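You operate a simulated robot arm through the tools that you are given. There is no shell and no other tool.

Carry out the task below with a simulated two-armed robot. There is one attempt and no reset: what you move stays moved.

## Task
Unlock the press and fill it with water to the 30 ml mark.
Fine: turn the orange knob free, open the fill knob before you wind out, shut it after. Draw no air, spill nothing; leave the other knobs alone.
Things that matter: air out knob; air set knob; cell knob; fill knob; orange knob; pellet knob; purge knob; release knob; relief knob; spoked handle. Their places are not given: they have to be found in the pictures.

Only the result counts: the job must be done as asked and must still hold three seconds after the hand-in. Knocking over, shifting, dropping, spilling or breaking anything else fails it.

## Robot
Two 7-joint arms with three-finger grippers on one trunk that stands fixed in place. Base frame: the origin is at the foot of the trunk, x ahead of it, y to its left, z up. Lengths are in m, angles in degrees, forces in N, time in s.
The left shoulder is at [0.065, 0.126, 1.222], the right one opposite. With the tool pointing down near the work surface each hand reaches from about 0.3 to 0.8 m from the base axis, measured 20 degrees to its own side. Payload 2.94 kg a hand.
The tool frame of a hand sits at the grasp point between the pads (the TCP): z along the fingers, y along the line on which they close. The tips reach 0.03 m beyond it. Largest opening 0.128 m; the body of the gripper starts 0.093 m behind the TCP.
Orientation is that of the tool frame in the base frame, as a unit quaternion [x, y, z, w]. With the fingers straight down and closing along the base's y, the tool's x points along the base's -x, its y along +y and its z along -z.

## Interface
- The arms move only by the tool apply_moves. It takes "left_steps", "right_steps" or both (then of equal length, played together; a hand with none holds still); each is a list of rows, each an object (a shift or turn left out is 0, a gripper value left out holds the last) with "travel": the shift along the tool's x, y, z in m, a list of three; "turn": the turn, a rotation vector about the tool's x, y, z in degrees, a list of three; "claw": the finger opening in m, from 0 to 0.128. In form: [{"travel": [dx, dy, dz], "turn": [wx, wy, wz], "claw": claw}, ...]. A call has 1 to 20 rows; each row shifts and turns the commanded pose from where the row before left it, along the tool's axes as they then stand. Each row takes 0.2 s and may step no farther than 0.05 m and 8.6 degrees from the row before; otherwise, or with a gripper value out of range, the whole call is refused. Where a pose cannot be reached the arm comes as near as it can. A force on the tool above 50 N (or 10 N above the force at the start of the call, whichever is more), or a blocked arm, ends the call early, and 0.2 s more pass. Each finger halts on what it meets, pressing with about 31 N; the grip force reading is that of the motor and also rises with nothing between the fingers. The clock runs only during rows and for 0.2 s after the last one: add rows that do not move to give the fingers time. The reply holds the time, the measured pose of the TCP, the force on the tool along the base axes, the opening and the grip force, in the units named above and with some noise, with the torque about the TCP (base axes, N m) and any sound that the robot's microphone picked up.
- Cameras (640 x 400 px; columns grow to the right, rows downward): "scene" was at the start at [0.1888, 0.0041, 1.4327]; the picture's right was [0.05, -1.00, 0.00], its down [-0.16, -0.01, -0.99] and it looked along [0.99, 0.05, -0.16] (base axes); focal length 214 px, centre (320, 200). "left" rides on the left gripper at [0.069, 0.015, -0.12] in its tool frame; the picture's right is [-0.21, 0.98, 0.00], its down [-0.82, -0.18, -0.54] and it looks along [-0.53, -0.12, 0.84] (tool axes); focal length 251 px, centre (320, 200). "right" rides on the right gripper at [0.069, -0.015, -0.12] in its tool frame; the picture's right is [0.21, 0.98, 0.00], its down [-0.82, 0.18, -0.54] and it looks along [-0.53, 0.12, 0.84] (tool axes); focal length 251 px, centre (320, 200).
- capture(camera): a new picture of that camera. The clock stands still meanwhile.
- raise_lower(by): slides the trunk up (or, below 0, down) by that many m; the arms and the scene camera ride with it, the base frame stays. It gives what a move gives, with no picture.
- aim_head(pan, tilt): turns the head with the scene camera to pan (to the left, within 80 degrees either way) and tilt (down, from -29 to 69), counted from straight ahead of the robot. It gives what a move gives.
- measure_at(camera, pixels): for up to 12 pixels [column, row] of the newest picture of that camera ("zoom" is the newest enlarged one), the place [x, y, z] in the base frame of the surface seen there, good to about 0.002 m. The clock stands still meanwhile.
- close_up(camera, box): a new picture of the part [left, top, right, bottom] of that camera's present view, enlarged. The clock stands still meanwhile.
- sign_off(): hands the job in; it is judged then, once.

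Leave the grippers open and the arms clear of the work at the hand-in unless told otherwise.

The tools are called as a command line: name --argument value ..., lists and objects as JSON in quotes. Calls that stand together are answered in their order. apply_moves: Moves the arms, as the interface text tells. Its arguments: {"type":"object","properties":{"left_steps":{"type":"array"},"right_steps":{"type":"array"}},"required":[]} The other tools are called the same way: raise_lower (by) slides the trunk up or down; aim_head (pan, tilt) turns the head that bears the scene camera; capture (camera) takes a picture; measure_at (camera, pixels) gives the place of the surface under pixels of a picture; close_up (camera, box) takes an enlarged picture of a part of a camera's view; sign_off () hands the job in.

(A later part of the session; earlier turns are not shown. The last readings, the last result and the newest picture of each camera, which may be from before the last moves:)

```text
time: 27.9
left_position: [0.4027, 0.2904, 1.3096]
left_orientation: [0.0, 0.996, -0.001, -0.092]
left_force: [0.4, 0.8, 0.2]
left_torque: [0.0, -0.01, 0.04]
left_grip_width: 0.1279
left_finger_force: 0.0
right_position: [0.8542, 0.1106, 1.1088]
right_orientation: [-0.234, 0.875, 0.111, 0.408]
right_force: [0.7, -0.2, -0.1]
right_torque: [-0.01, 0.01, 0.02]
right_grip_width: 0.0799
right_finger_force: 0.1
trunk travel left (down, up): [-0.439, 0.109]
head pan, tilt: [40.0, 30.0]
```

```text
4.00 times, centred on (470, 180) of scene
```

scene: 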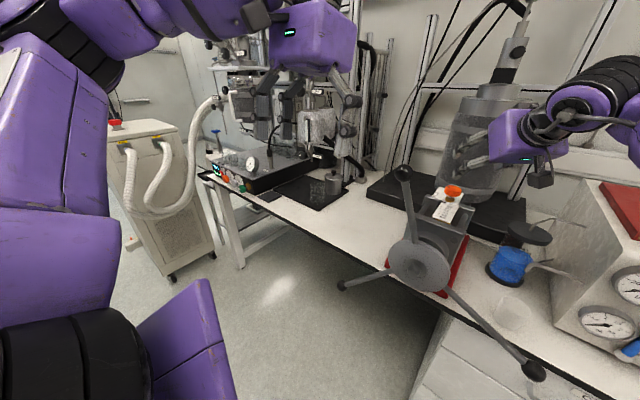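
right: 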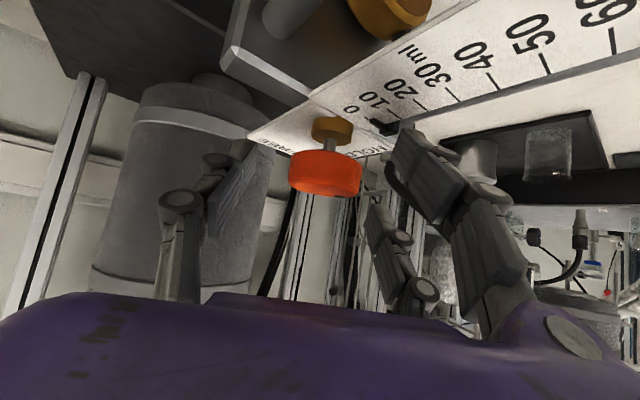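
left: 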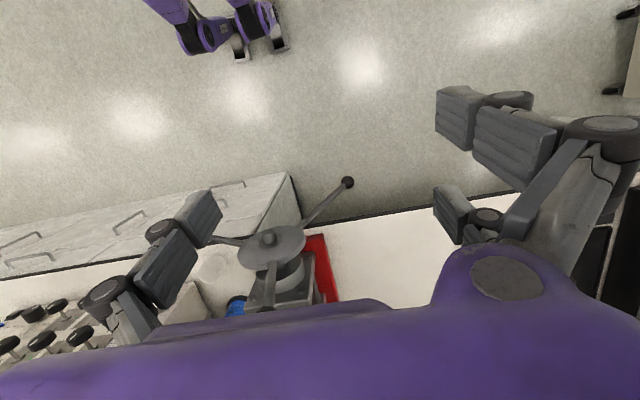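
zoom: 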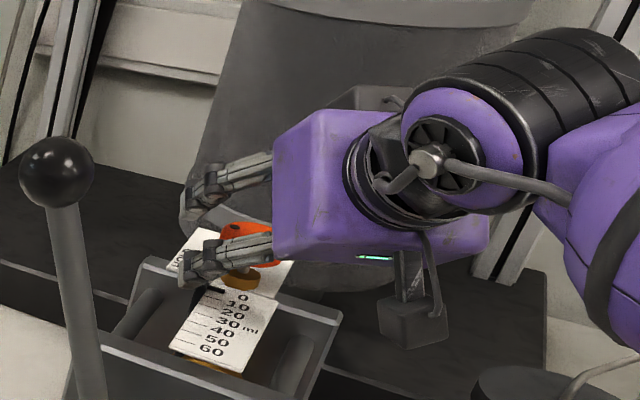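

The knob is between the fingers, about 0.014 m ahead of the TCP. I'll close the fingers on it.

apply_moves --right_steps '[{"claw": 0.05}, {"claw": 0.03}, {"claw": 0.03}, {"claw": 0.03}]'

close_up --camera "right" --box '[220, 90, 420, 215]'

```text
time: 28.9
left_position: [0.4011, 0.2907, 1.3111]
left_orientation: [0.001, 0.996, 0.0, -0.09]
left_force: [0.3, -0.4, 0.8]
left_torque: [0.03, 0.02, -0.04]
left_grip_width: 0.1279
left_finger_force: 0.1
right_position: [0.852, 0.1111, 1.1108]
right_orientation: [-0.235, 0.875, 0.111, 0.409]
right_force: [-3.5, 6.2, 7.1]
right_torque: [0.44, 0.11, -0.1]
right_grip_width: 0.0409
right_finger_force: 44.8
trunk travel left (down, up): [-0.439, 0.109]
head pan, tilt: [40.0, 30.0]
```

```text
3.20 times, centred on (320, 152) of right
```

zoom: 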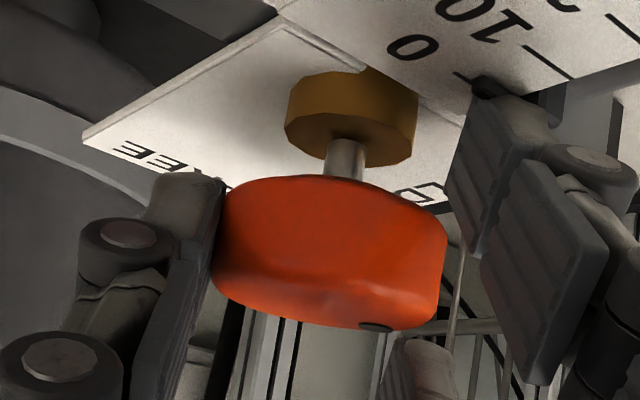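

Firm grip (0.041 m wide, 45 N). Now I turn clockwise about the knob's axis: first 15° in two rows.

apply_moves --right_steps '[{"travel": [0, 0.0014, 0], "turn": [5.745, 0, 4.82]}, {"travel": [0, 0.0014, 0], "turn": [5.745, 0, 4.82]}, {}]'

close_up --camera "right" --box '[220, 90, 420, 215]'

```text
time: 29.7
left_position: [0.3996, 0.291, 1.3103]
left_orientation: [0.0, 0.996, 0.0, -0.09]
left_force: [0.3, 0.4, 0.2]
left_torque: [0.0, 0.04, 0.04]
left_grip_width: 0.1278
left_finger_force: 0.1
right_position: [0.8477, 0.1131, 1.1113]
right_orientation: [-0.119, 0.898, 0.055, 0.419]
right_force: [-23.4, 3.5, 7.3]
right_torque: [0.14, 0.36, 0.03]
right_grip_width: 0.039
right_finger_force: 45.0
trunk travel left (down, up): [-0.439, 0.109]
head pan, tilt: [40.0, 30.0]
```

```text
3.20 times, centred on (320, 152) of right
```

zoom: 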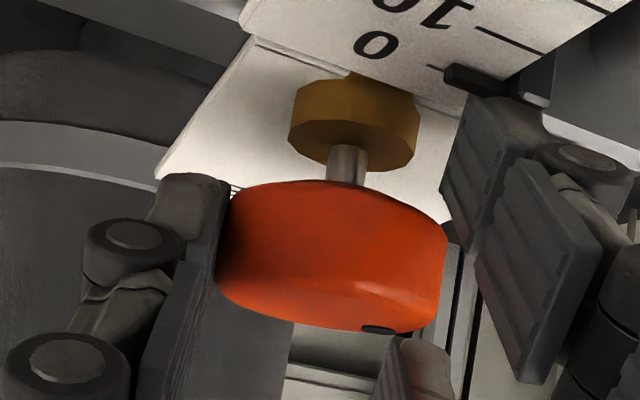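

The knob turned with the fingers (dot keeps its place against them), but a 23 N push built up along −x. I'll open, settle, advance slightly along the tool and regrip.

apply_moves --right_steps '[{"claw": 0.07}, {"claw": 0.07}, {"travel": [0, 0, 0.004]}, {"travel": [0, 0, 0.004]}, {}]'

close_up --camera "right" --box '[220, 90, 420, 215]'

```text
time: 30.9
left_position: [0.4024, 0.2909, 1.3096]
left_orientation: [0.0, 0.996, -0.001, -0.092]
left_force: [-0.4, 0.4, -0.1]
left_torque: [0.02, 0.04, 0.0]
left_grip_width: 0.128
left_finger_force: 0.0
right_position: [0.8591, 0.1139, 1.1026]
right_orientation: [-0.119, 0.898, 0.056, 0.419]
right_force: [-0.1, 0.0, -0.5]
right_torque: [-0.01, -0.05, 0.03]
right_grip_width: 0.0701
right_finger_force: 0.1
trunk travel left (down, up): [-0.439, 0.109]
head pan, tilt: [40.0, 30.0]
```

```text
3.20 times, centred on (320, 152) of right
```

zoom: 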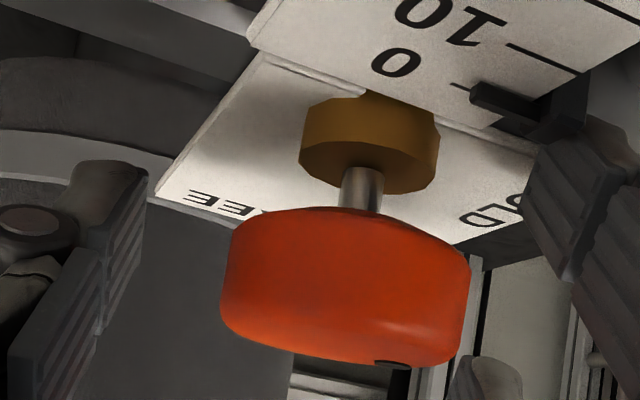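

The TCP is now nearly on the knob's axis and within reach. I'll shift 2 mm sideways, grip, and turn 15° more.

apply_moves --right_steps '[{"travel": [0, 0.002, 0], "claw": 0.055}, {"claw": 0.03}, {"claw": 0.03}, {"turn": [5.745, 0, 4.82]}, {"turn": [5.745, 0, 4.82]}, {}]'

close_up --camera "right" --box '[220, 90, 420, 215]'

```text
time: 32.3
left_position: [0.3998, 0.2907, 1.3125]
left_orientation: [0.0, 0.996, -0.001, -0.09]
left_force: [0.4, 0.9, 0.4]
left_torque: [-0.01, 0.0, 0.02]
left_grip_width: 0.1282
left_finger_force: 0.1
right_position: [0.8527, 0.1191, 1.1061]
right_orientation: [0.0, 0.906, 0.001, 0.423]
right_force: [-32.2, 3.0, 4.9]
right_torque: [0.05, 1.73, 0.46]
right_grip_width: 0.038
right_finger_force: 45.2
trunk travel left (down, up): [-0.439, 0.109]
head pan, tilt: [40.0, 30.0]
```

```text
3.20 times, centred on (320, 152) of right
```

zoom: 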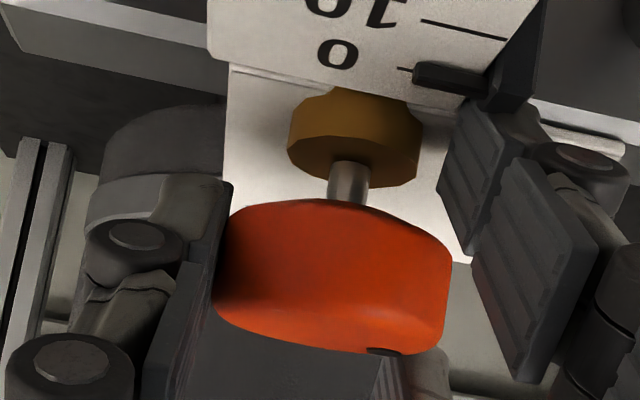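

The knob appears to follow, but the hand is pushed back again by about 6 mm (−32 N). I'll open, back off 0.05 m and check how far the dot has really turned.

apply_moves --right_steps '[{"claw": 0.075}, {"claw": 0.075}, {"travel": [0, 0, -0.025]}, {"travel": [0, 0, -0.03]}, {}]'

capture --camera "right"

close_up --camera "right" --box '[250, 60, 400, 190]'

```text
time: 33.5
left_position: [0.4045, 0.2895, 1.31]
left_orientation: [0.0, 0.996, 0.0, -0.091]
left_force: [-0.2, 0.2, 0.1]
left_torque: [0.0, 0.02, -0.03]
left_grip_width: 0.1277
left_finger_force: 0.1
right_position: [0.8152, 0.1162, 1.1385]
right_orientation: [0.0, 0.907, 0.0, 0.422]
right_force: [0.6, -0.5, 0.9]
right_torque: [-0.01, 0.02, -0.03]
right_grip_width: 0.0751
right_finger_force: 0.1
trunk travel left (down, up): [-0.439, 0.109]
head pan, tilt: [40.0, 30.0]
```

```text
taken
```

right: 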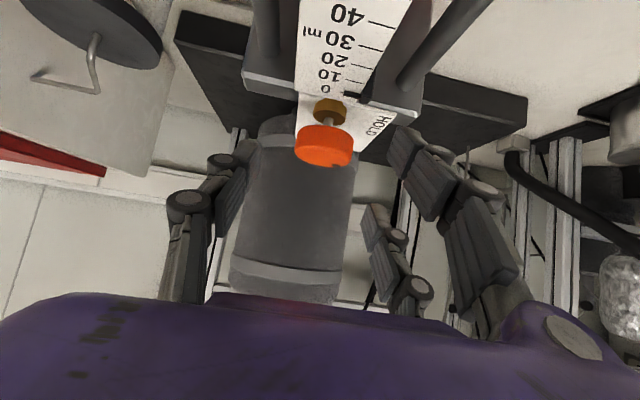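

```text
3.08 times, centred on (325, 125) of right
```

zoom: 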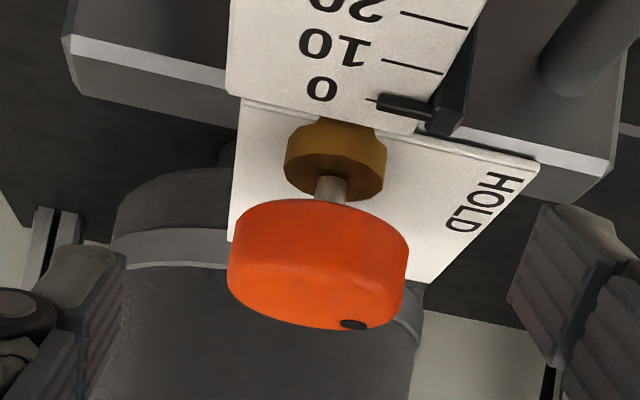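

The view is grazing, so I'll measure the dot's place directly at zoom (353,325), with knob edges for the centre.

measure_at --camera "zoom" --pixels '[[353, 325], [353, 321], [235, 285], [400, 300], [300, 320], [310, 250], [320, 300]]'

aim_head --pan 0 --tilt 35

close_up --camera "scene" --box '[220, 90, 360, 200]'

```text
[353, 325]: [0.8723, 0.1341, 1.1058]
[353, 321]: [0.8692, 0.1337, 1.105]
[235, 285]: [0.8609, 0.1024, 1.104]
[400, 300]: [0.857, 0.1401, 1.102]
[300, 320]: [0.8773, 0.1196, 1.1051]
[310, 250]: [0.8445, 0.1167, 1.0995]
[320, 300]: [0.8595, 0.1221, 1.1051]
```

```text
time: 34.6
left_position: [0.4035, 0.2895, 1.3105]
left_orientation: [0.0, 0.996, -0.001, -0.091]
left_force: [-0.1, -0.3, 0.9]
left_torque: [0.0, -0.02, 0.01]
left_grip_width: 0.128
left_finger_force: 0.0
right_position: [0.8145, 0.1179, 1.1386]
right_orientation: [0.0, 0.906, 0.001, 0.422]
right_force: [0.6, -0.1, 0.2]
right_torque: [0.0, 0.02, 0.03]
right_grip_width: 0.0752
right_finger_force: 0.0
trunk travel left (down, up): [-0.439, 0.109]
head pan, tilt: [0.0, 35.0]
```

```text
3.64 times, centred on (290, 145) of scene
```

zoom: 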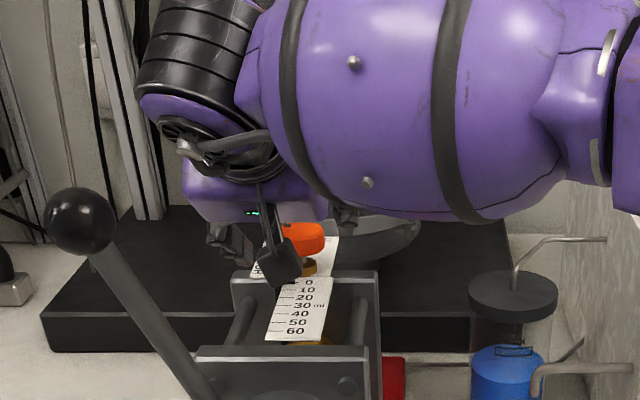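

The dot has turned about 30° from HOLD toward FREE and stays there. I'll back off a little more, swing the hand back to heading 30°, realign and approach for the next stroke.

apply_moves --right_steps '[{"travel": [0, 0, -0.02]}, {"turn": [-5.745, 0, -4.82]}, {"turn": [-5.745, 0, -4.82]}, {"turn": [-5.745, 0, -4.82]}, {"turn": [-5.745, 0, -4.82]}, {"travel": [0.002, -0.02, 0]}, {}, {}]'

close_up --camera "right" --box '[220, 50, 420, 175]'

```text
time: 36.4
left_position: [0.4035, 0.291, 1.3099]
left_orientation: [0.0, 0.996, -0.001, -0.091]
left_force: [0.3, 0.2, -0.4]
left_torque: [-0.01, 0.01, -0.01]
left_grip_width: 0.1278
left_finger_force: 0.1
right_position: [0.8091, 0.0986, 1.1498]
right_orientation: [-0.234, 0.876, 0.11, 0.408]
right_force: [-0.3, -0.2, -0.6]
right_torque: [0.0, -0.02, -0.02]
right_grip_width: 0.0751
right_finger_force: 0.1
trunk travel left (down, up): [-0.439, 0.109]
head pan, tilt: [0.0, 35.0]
```

```text
3.20 times, centred on (320, 112) of right
```

zoom: 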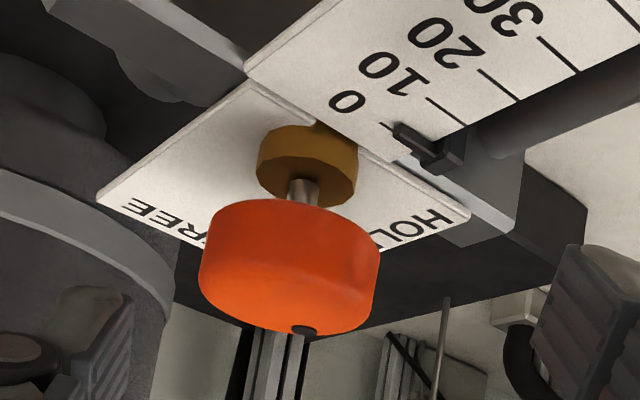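

I need −7 mm sideways and 0.07 m forward along the tool. Then grip and turn 30° in small rows, letting the hand follow the knob.

apply_moves --right_steps '[{"travel": [0.0023, -0.0074, 0.0]}, {"travel": [0, 0, 0.025]}, {"travel": [0, 0, 0.025]}, {"travel": [0, 0, 0.02]}, {}, {}]'

close_up --camera "right" --box '[200, 90, 440, 240]'

```text
time: 37.8
left_position: [0.4036, 0.2898, 1.3098]
left_orientation: [-0.001, 0.996, -0.001, -0.091]
left_force: [0.2, 0.1, 0.3]
left_torque: [-0.01, 0.0, -0.05]
left_grip_width: 0.1281
left_finger_force: 0.0
right_position: [0.8592, 0.1187, 1.1024]
right_orientation: [-0.234, 0.876, 0.11, 0.408]
right_force: [-0.2, 0.0, 0.0]
right_torque: [0.02, -0.02, 0.02]
right_grip_width: 0.0749
right_finger_force: 0.1
trunk travel left (down, up): [-0.439, 0.109]
head pan, tilt: [0.0, 35.0]
```

```text
2.67 times, centred on (320, 165) of right
```

zoom: 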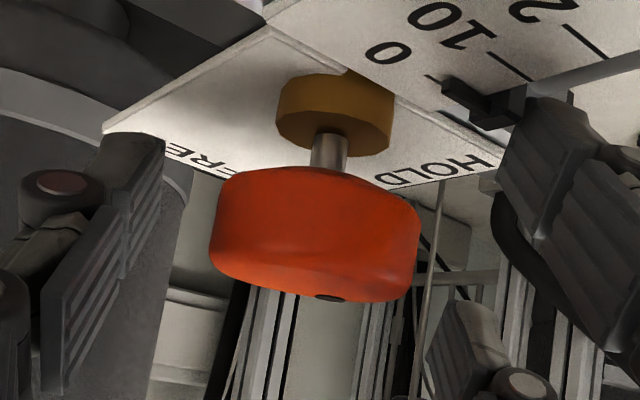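

Knob centred. Close and turn 15°.

apply_moves --right_steps '[{"claw": 0.05}, {"claw": 0.03}, {"claw": 0.03}, {"turn": [5.745, 0, 4.82]}, {"turn": [5.745, 0, 4.82]}, {}]'

```text
time: 39.2
left_position: [0.4009, 0.29, 1.3107]
left_orientation: [0.0, 0.996, -0.001, -0.09]
left_force: [0.0, -0.1, -0.7]
left_torque: [0.0, 0.03, -0.03]
left_grip_width: 0.1281
left_finger_force: 0.0
right_position: [0.857, 0.1177, 1.1042]
right_orientation: [-0.116, 0.898, 0.055, 0.42]
right_force: [-8.2, -2.6, 3.8]
right_torque: [0.23, 0.34, 0.02]
right_grip_width: 0.042
right_finger_force: 9.6
trunk travel left (down, up): [-0.439, 0.109]
head pan, tilt: [0.0, 35.0]
```

Force is small this time. Turn 15° more.

apply_moves --right_steps '[{"turn": [5.745, 0, 4.82], "claw": 0.03}, {"turn": [5.745, 0, 4.82]}, {}]'

close_up --camera "right" --box '[200, 90, 440, 240]'

```text
time: 40.0
left_position: [0.3983, 0.2878, 1.3122]
left_orientation: [0.0, 0.996, 0.0, -0.09]
left_force: [-0.6, -0.5, 0.1]
left_torque: [-0.04, -0.02, 0.01]
left_grip_width: 0.1282
left_finger_force: 0.1
right_position: [0.8519, 0.1175, 1.1056]
right_orientation: [0.0, 0.906, 0.001, 0.422]
right_force: [-34.7, -7.0, 4.9]
right_torque: [0.05, 2.07, 0.43]
right_grip_width: 0.0389
right_finger_force: 44.8
trunk travel left (down, up): [-0.439, 0.109]
head pan, tilt: [0.0, 35.0]
```

```text
2.67 times, centred on (320, 165) of right
```

zoom: 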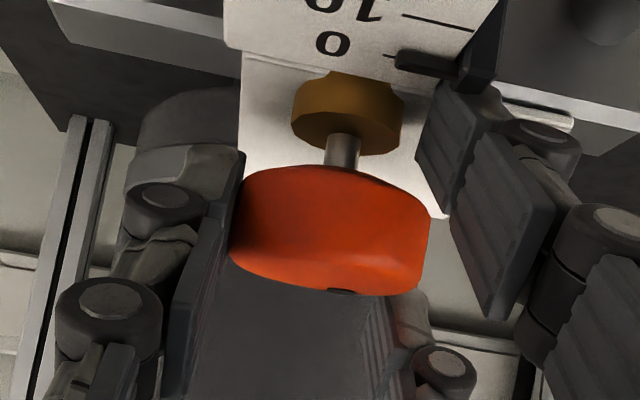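

The dot is now near the far side. Open, back off, and measure again.

apply_moves --right_steps '[{"claw": 0.075}, {"claw": 0.075}, {"travel": [0, 0, -0.035]}, {"travel": [0, 0, -0.04]}, {}]'

close_up --camera "right" --box '[250, 60, 400, 190]'

```text
time: 41.2
left_position: [0.4051, 0.2905, 1.31]
left_orientation: [0.0, 0.996, -0.001, -0.091]
left_force: [-0.1, 0.2, -0.2]
left_torque: [-0.04, 0.0, -0.03]
left_grip_width: 0.1281
left_finger_force: 0.0
right_position: [0.8002, 0.1164, 1.1501]
right_orientation: [0.001, 0.906, 0.0, 0.423]
right_force: [0.5, 0.9, -0.3]
right_torque: [0.0, -0.01, -0.03]
right_grip_width: 0.0748
right_finger_force: 0.0
trunk travel left (down, up): [-0.439, 0.109]
head pan, tilt: [0.0, 35.0]
```

```text
3.08 times, centred on (325, 125) of right
```

zoom: 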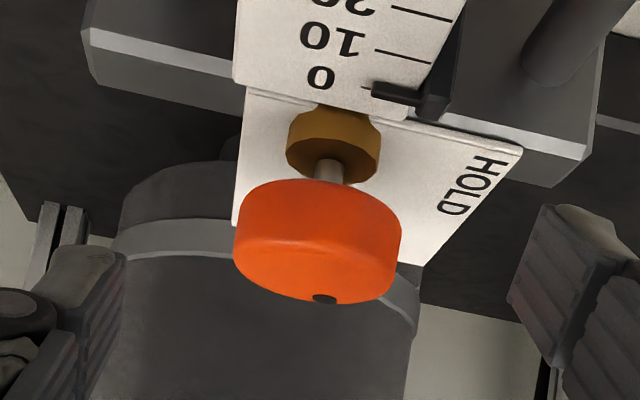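

measure_at --camera "zoom" --pixels '[[324, 299], [240, 262], [398, 270], [300, 230], [318, 265]]'

```text
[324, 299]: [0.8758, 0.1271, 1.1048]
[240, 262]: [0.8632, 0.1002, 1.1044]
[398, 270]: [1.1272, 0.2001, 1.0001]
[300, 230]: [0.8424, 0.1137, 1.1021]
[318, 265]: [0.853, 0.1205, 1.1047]
```

The dot is now about 61° round. One more 30° stroke: swing back to heading 30°, realign, approach.

apply_moves --right_steps '[{"turn": [-5.745, 0, -4.82]}, {"turn": [-5.745, 0, -4.82]}, {"turn": [-5.745, 0, -4.82]}, {"turn": [-5.745, 0, -4.82]}, {"travel": [0.003, -0.027, 0]}, {}, {}]'

```text
time: 42.8
left_position: [0.4034, 0.2905, 1.3106]
left_orientation: [0.0, 0.996, -0.001, -0.092]
left_force: [0.0, -0.2, -0.2]
left_torque: [-0.02, 0.05, 0.02]
left_grip_width: 0.1283
left_finger_force: 0.1
right_position: [0.8133, 0.0927, 1.1475]
right_orientation: [-0.234, 0.875, 0.11, 0.409]
right_force: [-0.4, -0.5, 0.4]
right_torque: [-0.01, 0.01, 0.01]
right_grip_width: 0.0749
right_finger_force: 0.0
trunk travel left (down, up): [-0.439, 0.109]
head pan, tilt: [0.0, 35.0]
```

Aligned; approach 0.069 m along the tool, close, and turn 15°.

apply_moves --right_steps '[{"travel": [0.001, 0, 0.025]}, {"travel": [0, 0, 0.025]}, {"travel": [0, 0, 0.019]}, {}, {"claw": 0.05}, {"claw": 0.03}, {"claw": 0.03}, {"claw": 0.03}, {"turn": [5.745, 0, 4.82]}, {"turn": [5.745, 0, 4.82]}, {}]'

close_up --camera "right" --box '[200, 90, 440, 240]'

```text
time: 45.2
left_position: [0.4015, 0.2886, 1.3096]
left_orientation: [0.0, 0.996, 0.0, -0.091]
left_force: [0.5, -0.1, 0.6]
left_torque: [0.02, 0.01, -0.01]
left_grip_width: 0.128
left_finger_force: 0.1
right_position: [0.8554, 0.1184, 1.1041]
right_orientation: [-0.117, 0.899, 0.055, 0.419]
right_force: [-8.5, -9.1, 2.4]
right_torque: [-0.07, 0.5, 0.11]
right_grip_width: 0.0428
right_finger_force: 9.5
trunk travel left (down, up): [-0.439, 0.109]
head pan, tilt: [0.0, 35.0]
```

```text
2.67 times, centred on (320, 165) of right
```

zoom: 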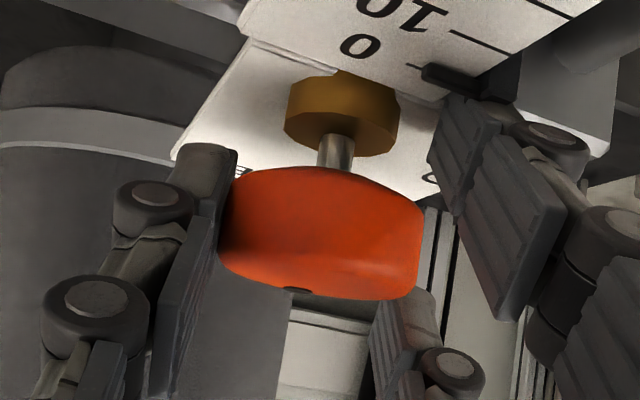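

Turn another 15°.

apply_moves --right_steps '[{"turn": [5.745, 0, 4.82], "claw": 0.03}, {"turn": [5.745, 0, 4.82]}, {}]'

close_up --camera "right" --box '[200, 90, 440, 240]'

```text
time: 46.0
left_position: [0.4006, 0.2897, 1.3113]
left_orientation: [0.0, 0.996, 0.0, -0.09]
left_force: [-0.6, 0.3, -0.5]
left_torque: [0.04, -0.01, -0.01]
left_grip_width: 0.1279
left_finger_force: 0.0
right_position: [0.8548, 0.1188, 1.1053]
right_orientation: [0.0, 0.906, 0.002, 0.424]
right_force: [-18.0, -4.4, 4.0]
right_torque: [0.32, 0.93, 0.36]
right_grip_width: 0.0452
right_finger_force: 10.0
trunk travel left (down, up): [-0.439, 0.109]
head pan, tilt: [0.0, 35.0]
```

```text
2.67 times, centred on (320, 165) of right
```

zoom: 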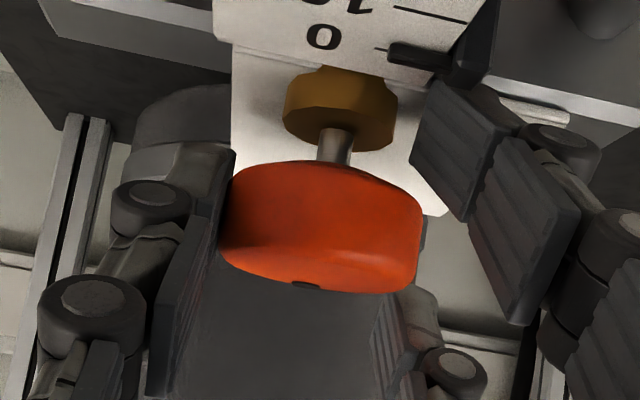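

The grip width grew to 0.045 m, so there may have been some slip. Open, back off and measure the dot.

apply_moves --right_steps '[{"claw": 0.075}, {"claw": 0.075}, {"travel": [0, 0, -0.035]}, {"travel": [0, 0, -0.04]}, {}]'

close_up --camera "right" --box '[250, 60, 400, 190]'

```text
time: 47.2
left_position: [0.4044, 0.2897, 1.3082]
left_orientation: [-0.001, 0.996, -0.001, -0.092]
left_force: [0.9, -1.0, -0.9]
left_torque: [-0.06, 0.04, -0.02]
left_grip_width: 0.1281
left_finger_force: 0.0
right_position: [0.799, 0.1195, 1.151]
right_orientation: [0.002, 0.906, -0.001, 0.422]
right_force: [0.1, -0.2, -0.4]
right_torque: [-0.04, 0.02, -0.03]
right_grip_width: 0.0747
right_finger_force: 0.0
trunk travel left (down, up): [-0.439, 0.109]
head pan, tilt: [0.0, 35.0]
```

```text
3.08 times, centred on (325, 125) of right
```

zoom: 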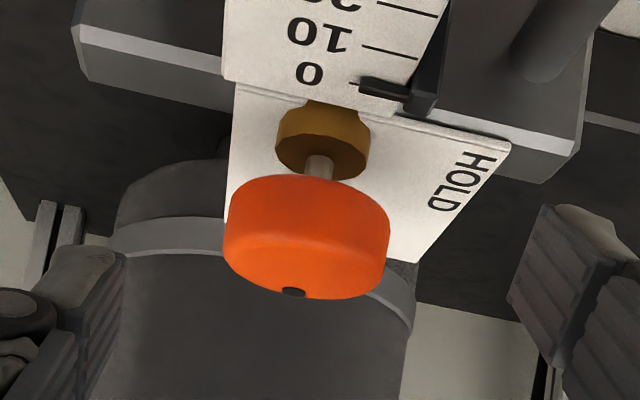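

measure_at --camera "zoom" --pixels '[[293, 291], [230, 255], [384, 265], [290, 230], [308, 260], [300, 290]]'

```text
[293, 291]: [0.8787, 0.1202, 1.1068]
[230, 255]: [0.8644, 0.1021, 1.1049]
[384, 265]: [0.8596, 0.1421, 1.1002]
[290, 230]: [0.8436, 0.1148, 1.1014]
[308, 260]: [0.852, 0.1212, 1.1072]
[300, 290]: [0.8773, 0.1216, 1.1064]
```

The dot now points straight to the far (+x) side, i.e. FREE. I'll back off and tilt the hand so its camera looks down on the label to confirm.

apply_moves --right_steps '[{"travel": [0, 0, -0.04]}, {"travel": [0, 0, -0.04]}, {"travel": [0, 0, -0.04]}, {"travel": [0, 0, -0.04], "turn": [0, 8, 0]}, {"travel": [-0.02, 0, -0.02], "turn": [0, 8, 0]}, {"travel": [-0.02, 0, -0.02], "turn": [0, 8, 0]}, {"travel": [0, 0, -0.02], "turn": [0, 8, 0]}, {}]'

capture --camera "right"

```text
time: 49.0
left_position: [0.4035, 0.2892, 1.3094]
left_orientation: [-0.001, 0.996, -0.001, -0.091]
left_force: [0.0, -0.4, -0.1]
left_torque: [0.01, 0.0, -0.02]
left_grip_width: 0.1281
left_finger_force: 0.2
right_position: [0.6737, 0.1188, 1.3286]
right_orientation: [0.0, 0.988, 0.001, 0.155]
right_force: [0.7, 0.0, -0.5]
right_torque: [0.0, -0.01, -0.01]
right_grip_width: 0.075
right_finger_force: 0.0
trunk travel left (down, up): [-0.439, 0.109]
head pan, tilt: [0.0, 35.0]
```

```text
taken
```

right: 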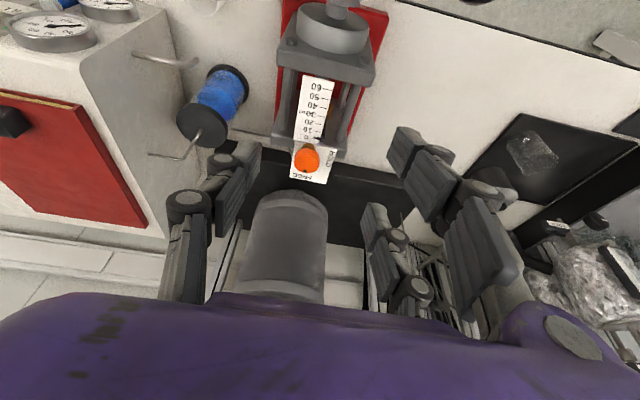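

close_up --camera "right" --box '[270, 70, 350, 190]'

close_up --camera "right" --box '[280, 135, 335, 190]'

```text
3.33 times, centred on (310, 130) of right
```

zoom: 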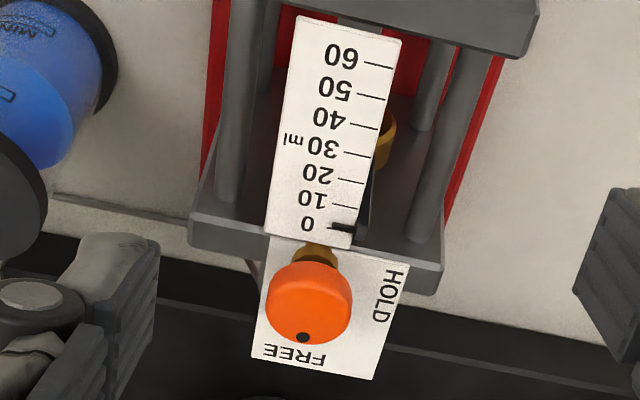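

```text
7.27 times, centred on (308, 162) of right
```

zoom: 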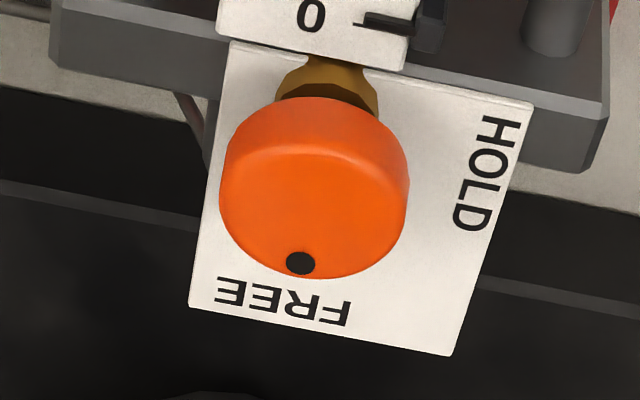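

The dot points at FREE; the press is unlocked, and the pointer is at 0. Next the FILL knob. I move the right hand back and right to about (0.45, −0.25, 1.30) so that the console can be seen.

apply_moves --right_steps '[{"travel": [0.0247, -0.041, -0.0045]}, {"travel": [0.0247, -0.041, -0.0045]}, {"travel": [0.0247, -0.041, -0.0045]}, {"travel": [0.0247, -0.041, -0.0045]}, {"travel": [0.0247, -0.041, -0.0045]}, {"travel": [0.0247, -0.041, -0.0045]}, {"travel": [0.0247, -0.041, -0.0045]}, {"travel": [0.0247, -0.041, -0.0045]}, {"travel": [0.0247, -0.041, -0.0045]}, {}]'

aim_head --pan -25 --tilt 30

capture --camera "scene"

```text
time: 51.2
left_position: [0.404, 0.2909, 1.31]
left_orientation: [0.0, 0.996, 0.0, -0.092]
left_force: [-0.3, 1.1, 0.0]
left_torque: [-0.04, 0.03, 0.0]
left_grip_width: 0.1278
left_finger_force: 0.0
right_position: [0.4513, -0.2489, 1.2964]
right_orientation: [0.0, 0.988, 0.0, 0.156]
right_force: [0.2, 0.8, -0.6]
right_torque: [-0.03, 0.01, -0.03]
right_grip_width: 0.075
right_finger_force: 0.0
trunk travel left (down, up): [-0.439, 0.109]
head pan, tilt: [0.0, 35.0]
```

```text
time: 52.1
left_position: [0.404, 0.2898, 1.3109]
left_orientation: [0.0, 0.996, 0.0, -0.091]
left_force: [-0.2, 0.0, 0.9]
left_torque: [0.02, 0.05, 0.02]
left_grip_width: 0.1282
left_finger_force: 0.1
right_position: [0.4503, -0.2496, 1.2973]
right_orientation: [0.0, 0.988, 0.001, 0.156]
right_force: [0.7, -0.2, 0.5]
right_torque: [0.01, -0.02, -0.02]
right_grip_width: 0.0753
right_finger_force: 0.0
trunk travel left (down, up): [-0.439, 0.109]
head pan, tilt: [-25.0, 30.0]
```

```text
taken
```

scene: 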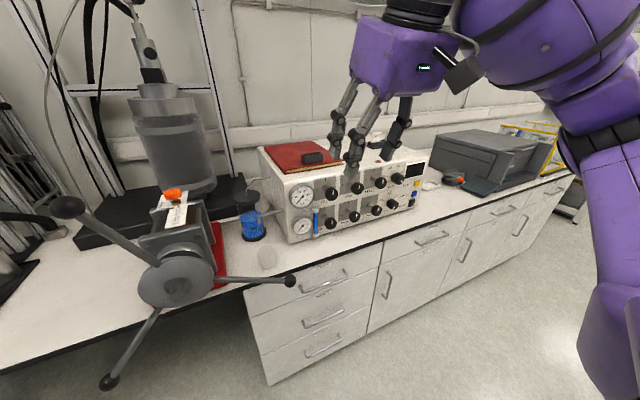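

I'll enlarge the console's left part around the FILL knob (332,194).

close_up --camera "scene" --box '[275, 165, 385, 245]'

measure_at --camera "zoom" --pixels '[[330, 168], [330, 185], [308, 165], [285, 143], [275, 120], [260, 165], [310, 195], [240, 260], [235, 220], [335, 340], [150, 160], [150, 360]]'

```text
5.00 times, centred on (330, 205) of scene
```

zoom: 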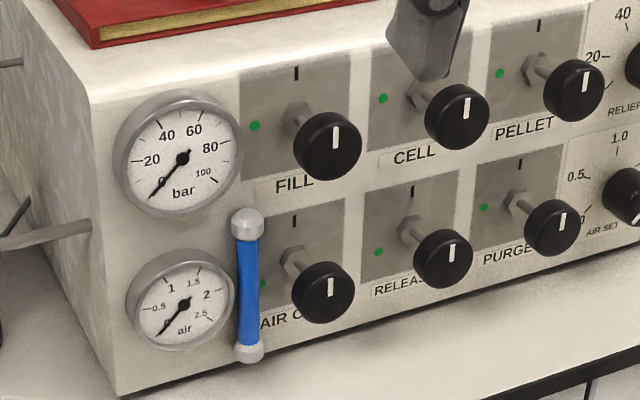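

```text
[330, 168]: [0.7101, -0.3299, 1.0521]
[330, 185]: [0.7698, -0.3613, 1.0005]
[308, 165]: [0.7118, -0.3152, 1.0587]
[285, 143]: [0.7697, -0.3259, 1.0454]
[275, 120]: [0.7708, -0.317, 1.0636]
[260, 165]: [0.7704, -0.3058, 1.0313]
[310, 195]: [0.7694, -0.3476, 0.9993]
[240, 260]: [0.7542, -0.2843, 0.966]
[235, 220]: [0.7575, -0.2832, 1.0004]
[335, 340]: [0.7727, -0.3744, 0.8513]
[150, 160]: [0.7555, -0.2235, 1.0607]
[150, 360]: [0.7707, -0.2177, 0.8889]
```

measure_at --camera "zoom" --pixels '[[337, 145], [355, 145], [318, 150], [337, 120], [340, 170], [336, 135], [298, 112], [308, 125], [300, 150], [463, 115], [330, 290], [296, 258]]'

```text
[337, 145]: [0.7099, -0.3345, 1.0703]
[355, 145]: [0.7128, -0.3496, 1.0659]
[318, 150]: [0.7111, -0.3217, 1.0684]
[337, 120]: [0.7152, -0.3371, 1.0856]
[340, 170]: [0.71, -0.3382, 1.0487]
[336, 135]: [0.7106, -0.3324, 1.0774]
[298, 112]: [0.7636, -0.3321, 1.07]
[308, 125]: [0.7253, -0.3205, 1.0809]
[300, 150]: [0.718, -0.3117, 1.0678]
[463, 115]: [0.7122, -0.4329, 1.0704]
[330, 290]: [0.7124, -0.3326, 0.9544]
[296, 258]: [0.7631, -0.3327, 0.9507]
```

The FILL knob's axis is at y≈−0.3325, z≈1.069, its face at x≈0.710, diameter about 0.042 m; the panel is flat at x≈0.77. The knob's white mark points up to the tick; the green dot is at the left, so opening is 90° anticlockwise. I'll move the right hand there and pitch it to point straight forward.

apply_moves --right_steps '[{"travel": [-0.0212, -0.0166, 0.0315]}, {"travel": [-0.0212, -0.0166, 0.0315]}, {"travel": [-0.0212, -0.0166, 0.0315]}, {"travel": [-0.0212, -0.0166, 0.0315]}, {"travel": [-0.0212, -0.0166, 0.0315]}, {"turn": [0, -8, 0]}, {"turn": [0, -8, 0]}, {"turn": [0, -8, 0]}, {"turn": [0, -8, 0]}, {"turn": [0, -8, 0]}, {"turn": [0, -8, 0]}, {"turn": [0, -8, 0]}, {"turn": [0, -8, 0]}, {"turn": [0, -8, 0]}, {}]'

capture --camera "scene"

capture --camera "right"

```text
time: 55.3
left_position: [0.4035, 0.2895, 1.31]
left_orientation: [0.0, 0.996, -0.002, -0.092]
left_force: [-0.5, 0.0, -1.0]
left_torque: [-0.04, 0.01, 0.01]
left_grip_width: 0.1279
left_finger_force: 0.2
right_position: [0.5999, -0.3399, 1.1847]
right_orientation: [0.007, 0.812, -0.004, 0.584]
right_force: [-0.7, 0.7, 0.3]
right_torque: [0.02, -0.06, 0.01]
right_grip_width: 0.075
right_finger_force: 0.0
right hand out of reach, approached as far as the arm can: row 12, 13, 14
trunk travel left (down, up): [-0.439, 0.109]
head pan, tilt: [-25.0, 30.0]
```

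```text
taken
```

scene: 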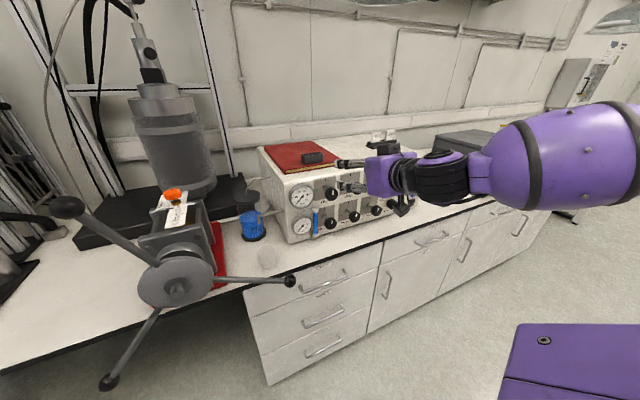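

```text
taken
```

right: 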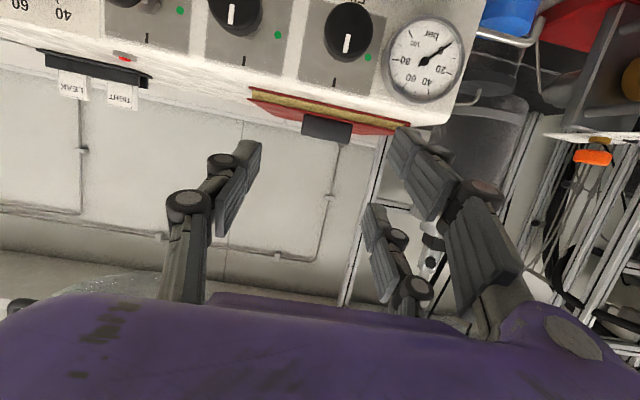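

The pitch stopped at 71°. I'll move down toward knob height and try pitching further there.

apply_moves --right_steps '[{"travel": [0.035, 0.002, 0.012]}, {"travel": [0.035, 0.002, 0.012]}, {"travel": [0.035, 0.003, 0.012]}, {"turn": [0, -6, 0]}, {"turn": [0, -6, 0]}, {"turn": [0, -6.6, 0]}, {}]'

```text
time: 56.9
left_position: [0.4021, 0.2896, 1.3105]
left_orientation: [0.001, 0.996, -0.001, -0.09]
left_force: [0.0, 0.0, -0.2]
left_torque: [0.02, -0.04, 0.0]
left_grip_width: 0.1279
left_finger_force: 0.0
right_position: [0.6015, -0.3345, 1.1256]
right_orientation: [0.005, 0.707, -0.005, 0.707]
right_force: [-0.4, 0.5, 0.6]
right_torque: [0.01, 0.03, 0.0]
right_grip_width: 0.0751
right_finger_force: 0.1
right hand out of reach, approached as far as the arm can: row 1, 2, 3
trunk travel left (down, up): [-0.439, 0.109]
head pan, tilt: [-25.0, 30.0]
```

Now the tool points straight forward at (0.60, −0.334, 1.126). I'll go down 0.056 m to the knob axis and roll +40° about the tool axis.

apply_moves --right_steps '[{"travel": [0.028, 0.001, 0.0]}, {"travel": [0.0286, 0.001, 0.0]}, {"turn": [0, 0, 8]}, {"turn": [0, 0, 8]}, {"turn": [0, 0, 8]}, {"turn": [0, 0, 8]}, {"turn": [0, 0, 8]}, {}]'

capture --camera "scene"

capture --camera "right"

```text
time: 58.7
left_position: [0.4025, 0.29, 1.3101]
left_orientation: [0.0, 0.996, 0.0, -0.091]
left_force: [0.9, -0.3, 0.9]
left_torque: [-0.02, 0.0, -0.01]
left_grip_width: 0.1278
left_finger_force: 0.1
right_position: [0.6025, -0.3303, 1.0695]
right_orientation: [0.249, 0.662, 0.237, 0.666]
right_force: [-0.3, 0.1, 0.1]
right_torque: [-0.01, -0.01, 0.04]
right_grip_width: 0.0747
right_finger_force: 0.1
trunk travel left (down, up): [-0.439, 0.109]
head pan, tilt: [-25.0, 30.0]
```

```text
taken
```

scene: 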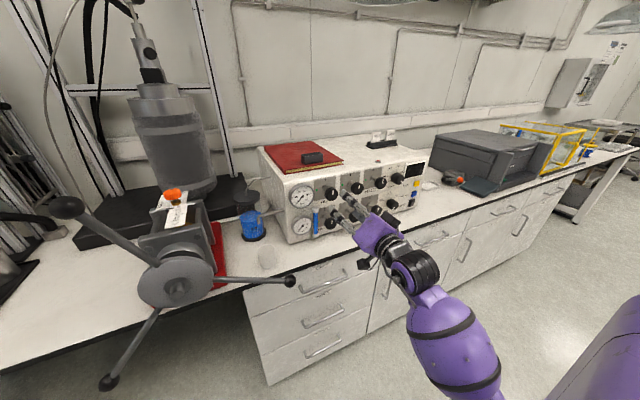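

```text
taken
```

right: 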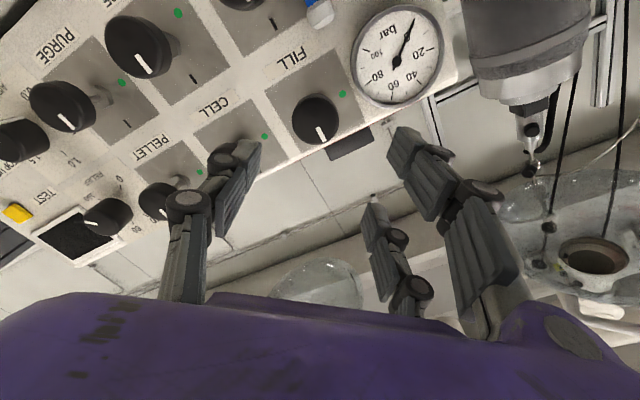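

The FILL knob at (315,120) in the hand camera is in line with the open fingers. Advance 0.08 m and check.

apply_moves --right_steps '[{"travel": [0, 0, 0.03]}, {"travel": [0, 0, 0.03]}, {"travel": [0, 0, 0.02]}, {}]'

capture --camera "right"

close_up --camera "scene" --box '[275, 165, 385, 245]'

```text
time: 59.7
left_position: [0.4025, 0.2904, 1.31]
left_orientation: [0.0, 0.996, -0.001, -0.092]
left_force: [0.1, -0.2, -1.0]
left_torque: [0.0, 0.0, 0.02]
left_grip_width: 0.1277
left_finger_force: 0.0
right_position: [0.6838, -0.3309, 1.0705]
right_orientation: [0.246, 0.663, 0.237, 0.666]
right_force: [0.4, -0.7, 0.0]
right_torque: [0.02, 0.02, -0.03]
right_grip_width: 0.0749
right_finger_force: 0.0
trunk travel left (down, up): [-0.439, 0.109]
head pan, tilt: [-25.0, 30.0]
```

```text
taken
```

right: 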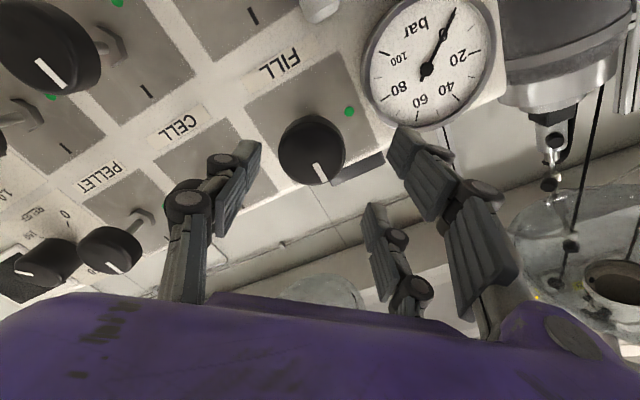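

```text
5.00 times, centred on (330, 205) of scene
```

zoom: 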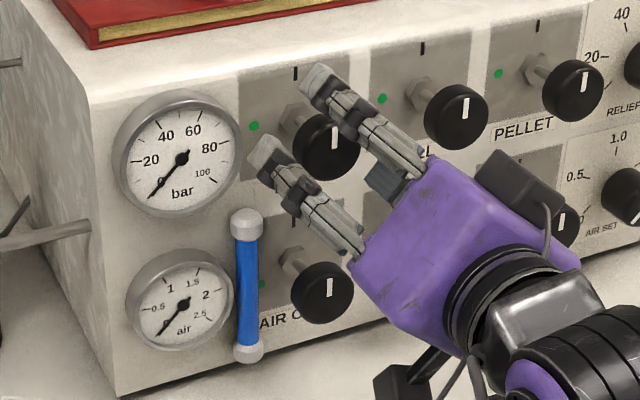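

The knob lies between the fingers. Advance the last 0.034 m so that the pads cover the knob, then close.

apply_moves --right_steps '[{"travel": [0, -0.001, 0.017]}, {"travel": [0, 0, 0.017]}, {}, {"claw": 0.055}, {"claw": 0.03}, {"claw": 0.03}, {"claw": 0.03}]'

capture --camera "right"

```text
time: 61.3
left_position: [0.4042, 0.2865, 1.3108]
left_orientation: [0.001, 0.996, 0.0, -0.091]
left_force: [0.2, -0.5, 0.6]
left_torque: [0.0, -0.04, 0.0]
left_grip_width: 0.1282
left_finger_force: 0.0
right_position: [0.7159, -0.3378, 1.0659]
right_orientation: [0.249, 0.664, 0.237, 0.664]
right_force: [-8.3, -17.6, -14.5]
right_torque: [-0.12, 0.41, -0.11]
right_grip_width: 0.0394
right_finger_force: 45.1
trunk travel left (down, up): [-0.439, 0.109]
head pan, tilt: [-25.0, 30.0]
```

```text
taken
```

right: 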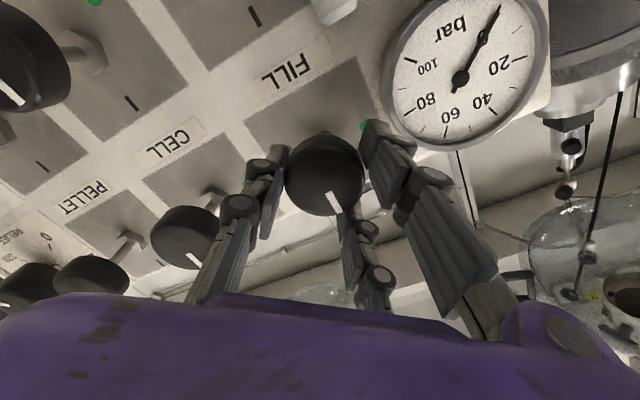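

The fingers closed at 0.0394 m, with a side force of about 23 N along the closing axis, meaning my centre was ~5 mm off. I'll shift the command 5 mm along −y of the tool to relax it and see if the grip holds.

apply_moves --right_steps '[{"travel": [0, -0.0025, 0], "claw": 0.03}, {"travel": [0, -0.0025, 0]}, {}]'

```text
time: 62.1
left_position: [0.4036, 0.2882, 1.3101]
left_orientation: [0.0, 0.996, 0.0, -0.091]
left_force: [-0.3, 0.8, -0.3]
left_torque: [0.01, 0.0, 0.01]
left_grip_width: 0.1281
left_finger_force: 0.1
right_position: [0.7168, -0.3373, 1.0661]
right_orientation: [0.248, 0.662, 0.238, 0.666]
right_force: [-9.1, -9.2, -12.0]
right_torque: [-0.07, 0.58, 0.54]
right_grip_width: 0.0389
right_finger_force: 45.2
trunk travel left (down, up): [-0.439, 0.109]
head pan, tilt: [-25.0, 30.0]
```

The position stayed while the force dropped, so both fingers hold the knob. Now turn anticlockwise (−z of tool): 24° first.

apply_moves --right_steps '[{"turn": [0, 0, -8]}, {"turn": [0, 0, -8]}, {"turn": [0, 0, -8]}, {}]'

capture --camera "right"

```text
time: 63.1
left_position: [0.4034, 0.2897, 1.3104]
left_orientation: [0.0, 0.996, 0.0, -0.091]
left_force: [-0.6, 0.1, -0.2]
left_torque: [0.0, 0.0, 0.02]
left_grip_width: 0.128
left_finger_force: 0.0
right_position: [0.7172, -0.3358, 1.0658]
right_orientation: [0.103, 0.699, 0.094, 0.702]
right_force: [1.5, -3.4, -4.9]
right_torque: [0.06, -0.44, 0.32]
right_grip_width: 0.039
right_finger_force: 44.9
trunk travel left (down, up): [-0.439, 0.109]
head pan, tilt: [-25.0, 30.0]
```

```text
taken
```

right: 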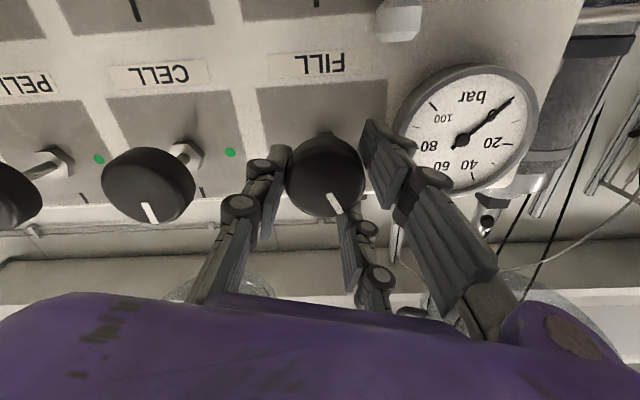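

The white mark moves with the fingers and the forces are small. Turn another 64°.

apply_moves --right_steps '[{"turn": [0, 0, -8]}, {"turn": [0, 0, -8]}, {"turn": [0, 0, -8]}, {"turn": [0, 0, -8]}, {"turn": [0, 0, -8]}, {"turn": [0, 0, -8]}, {"turn": [0, 0, -8]}, {"turn": [0, 0, -8]}, {}]'

capture --camera "right"

close_up --camera "scene" --box '[275, 165, 385, 245]'

```text
time: 63.9
left_position: [0.406, 0.291, 1.3097]
left_orientation: [0.002, 0.996, 0.001, -0.092]
left_force: [-0.5, -0.4, 0.1]
left_torque: [0.07, -0.01, -0.02]
left_grip_width: 0.128
left_finger_force: 0.1
right_position: [0.7164, -0.338, 1.0634]
right_orientation: [-0.057, 0.711, -0.039, 0.7]
right_force: [12.0, 17.3, -3.0]
right_torque: [-0.03, 0.37, -0.87]
right_grip_width: 0.0344
right_finger_force: 44.9
right hand out of reach, approached as far as the arm can: row 3, 4
trunk travel left (down, up): [-0.439, 0.109]
head pan, tilt: [-25.0, 30.0]
stopped in row 4 (right hand): the force on the tool passed its limit at 64 N (the readings are from after the stop); the commanded pose is now the measured one
```

```text
taken
```

right: 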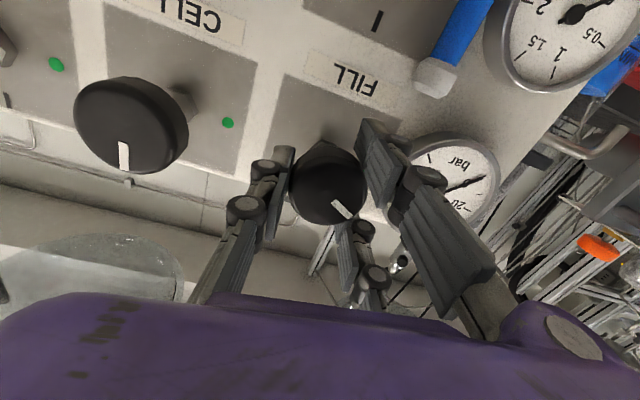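

```text
5.00 times, centred on (330, 205) of scene
```

zoom: 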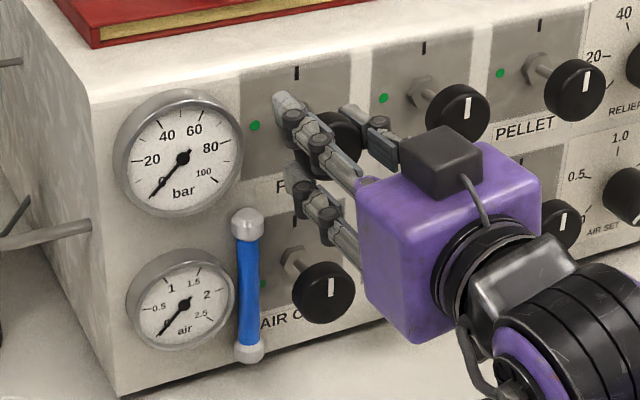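

The arm hit a roll limit near −8°, so the stroke ended after about 45°. Open, back off 0.045 m, and look at the knob.

apply_moves --right_steps '[{"claw": 0.075}, {"claw": 0.075}, {"travel": [0, 0, -0.025]}, {"travel": [0, 0, -0.02]}, {}]'

capture --camera "right"

```text
time: 65.1
left_position: [0.4019, 0.2896, 1.3091]
left_orientation: [0.0, 0.996, -0.001, -0.092]
left_force: [-0.9, 0.1, 0.4]
left_torque: [0.02, 0.03, 0.0]
left_grip_width: 0.128
left_finger_force: 0.1
right_position: [0.6704, -0.342, 1.0637]
right_orientation: [-0.058, 0.71, -0.042, 0.7]
right_force: [-0.2, -0.7, 0.2]
right_torque: [0.01, 0.03, -0.02]
right_grip_width: 0.0748
right_finger_force: 0.1
trunk travel left (down, up): [-0.439, 0.109]
head pan, tilt: [-25.0, 30.0]
```

```text
taken
```

right: 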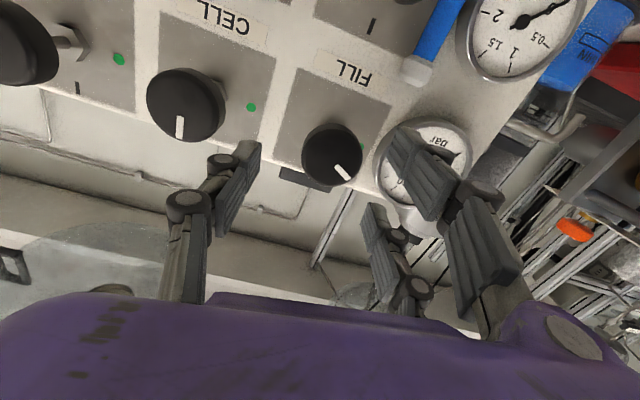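

The FILL mark has turned about 40° toward the green dot. I'll enlarge and measure its direction.

close_up --camera "right" --box '[290, 110, 380, 200]'

```text
4.44 times, centred on (335, 155) of right
```

zoom: 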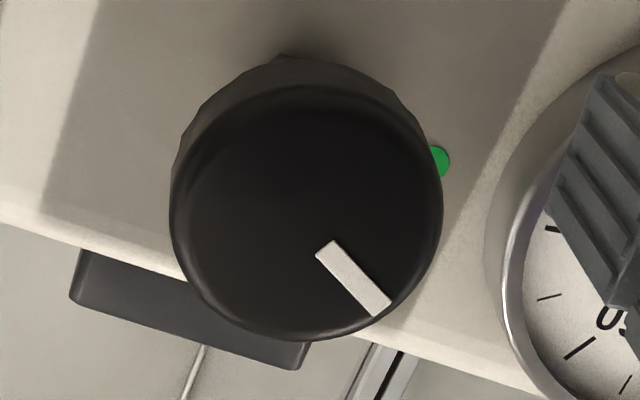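

measure_at --camera "zoom" --pixels '[[326, 252], [382, 306], [305, 210], [185, 210], [430, 210], [310, 95], [310, 325], [438, 160]]'

```text
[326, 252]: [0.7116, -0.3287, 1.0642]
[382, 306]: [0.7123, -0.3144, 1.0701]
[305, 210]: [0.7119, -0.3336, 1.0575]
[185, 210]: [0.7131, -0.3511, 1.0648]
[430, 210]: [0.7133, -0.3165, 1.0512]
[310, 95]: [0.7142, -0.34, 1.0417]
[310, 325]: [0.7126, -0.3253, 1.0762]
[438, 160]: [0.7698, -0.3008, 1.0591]
```

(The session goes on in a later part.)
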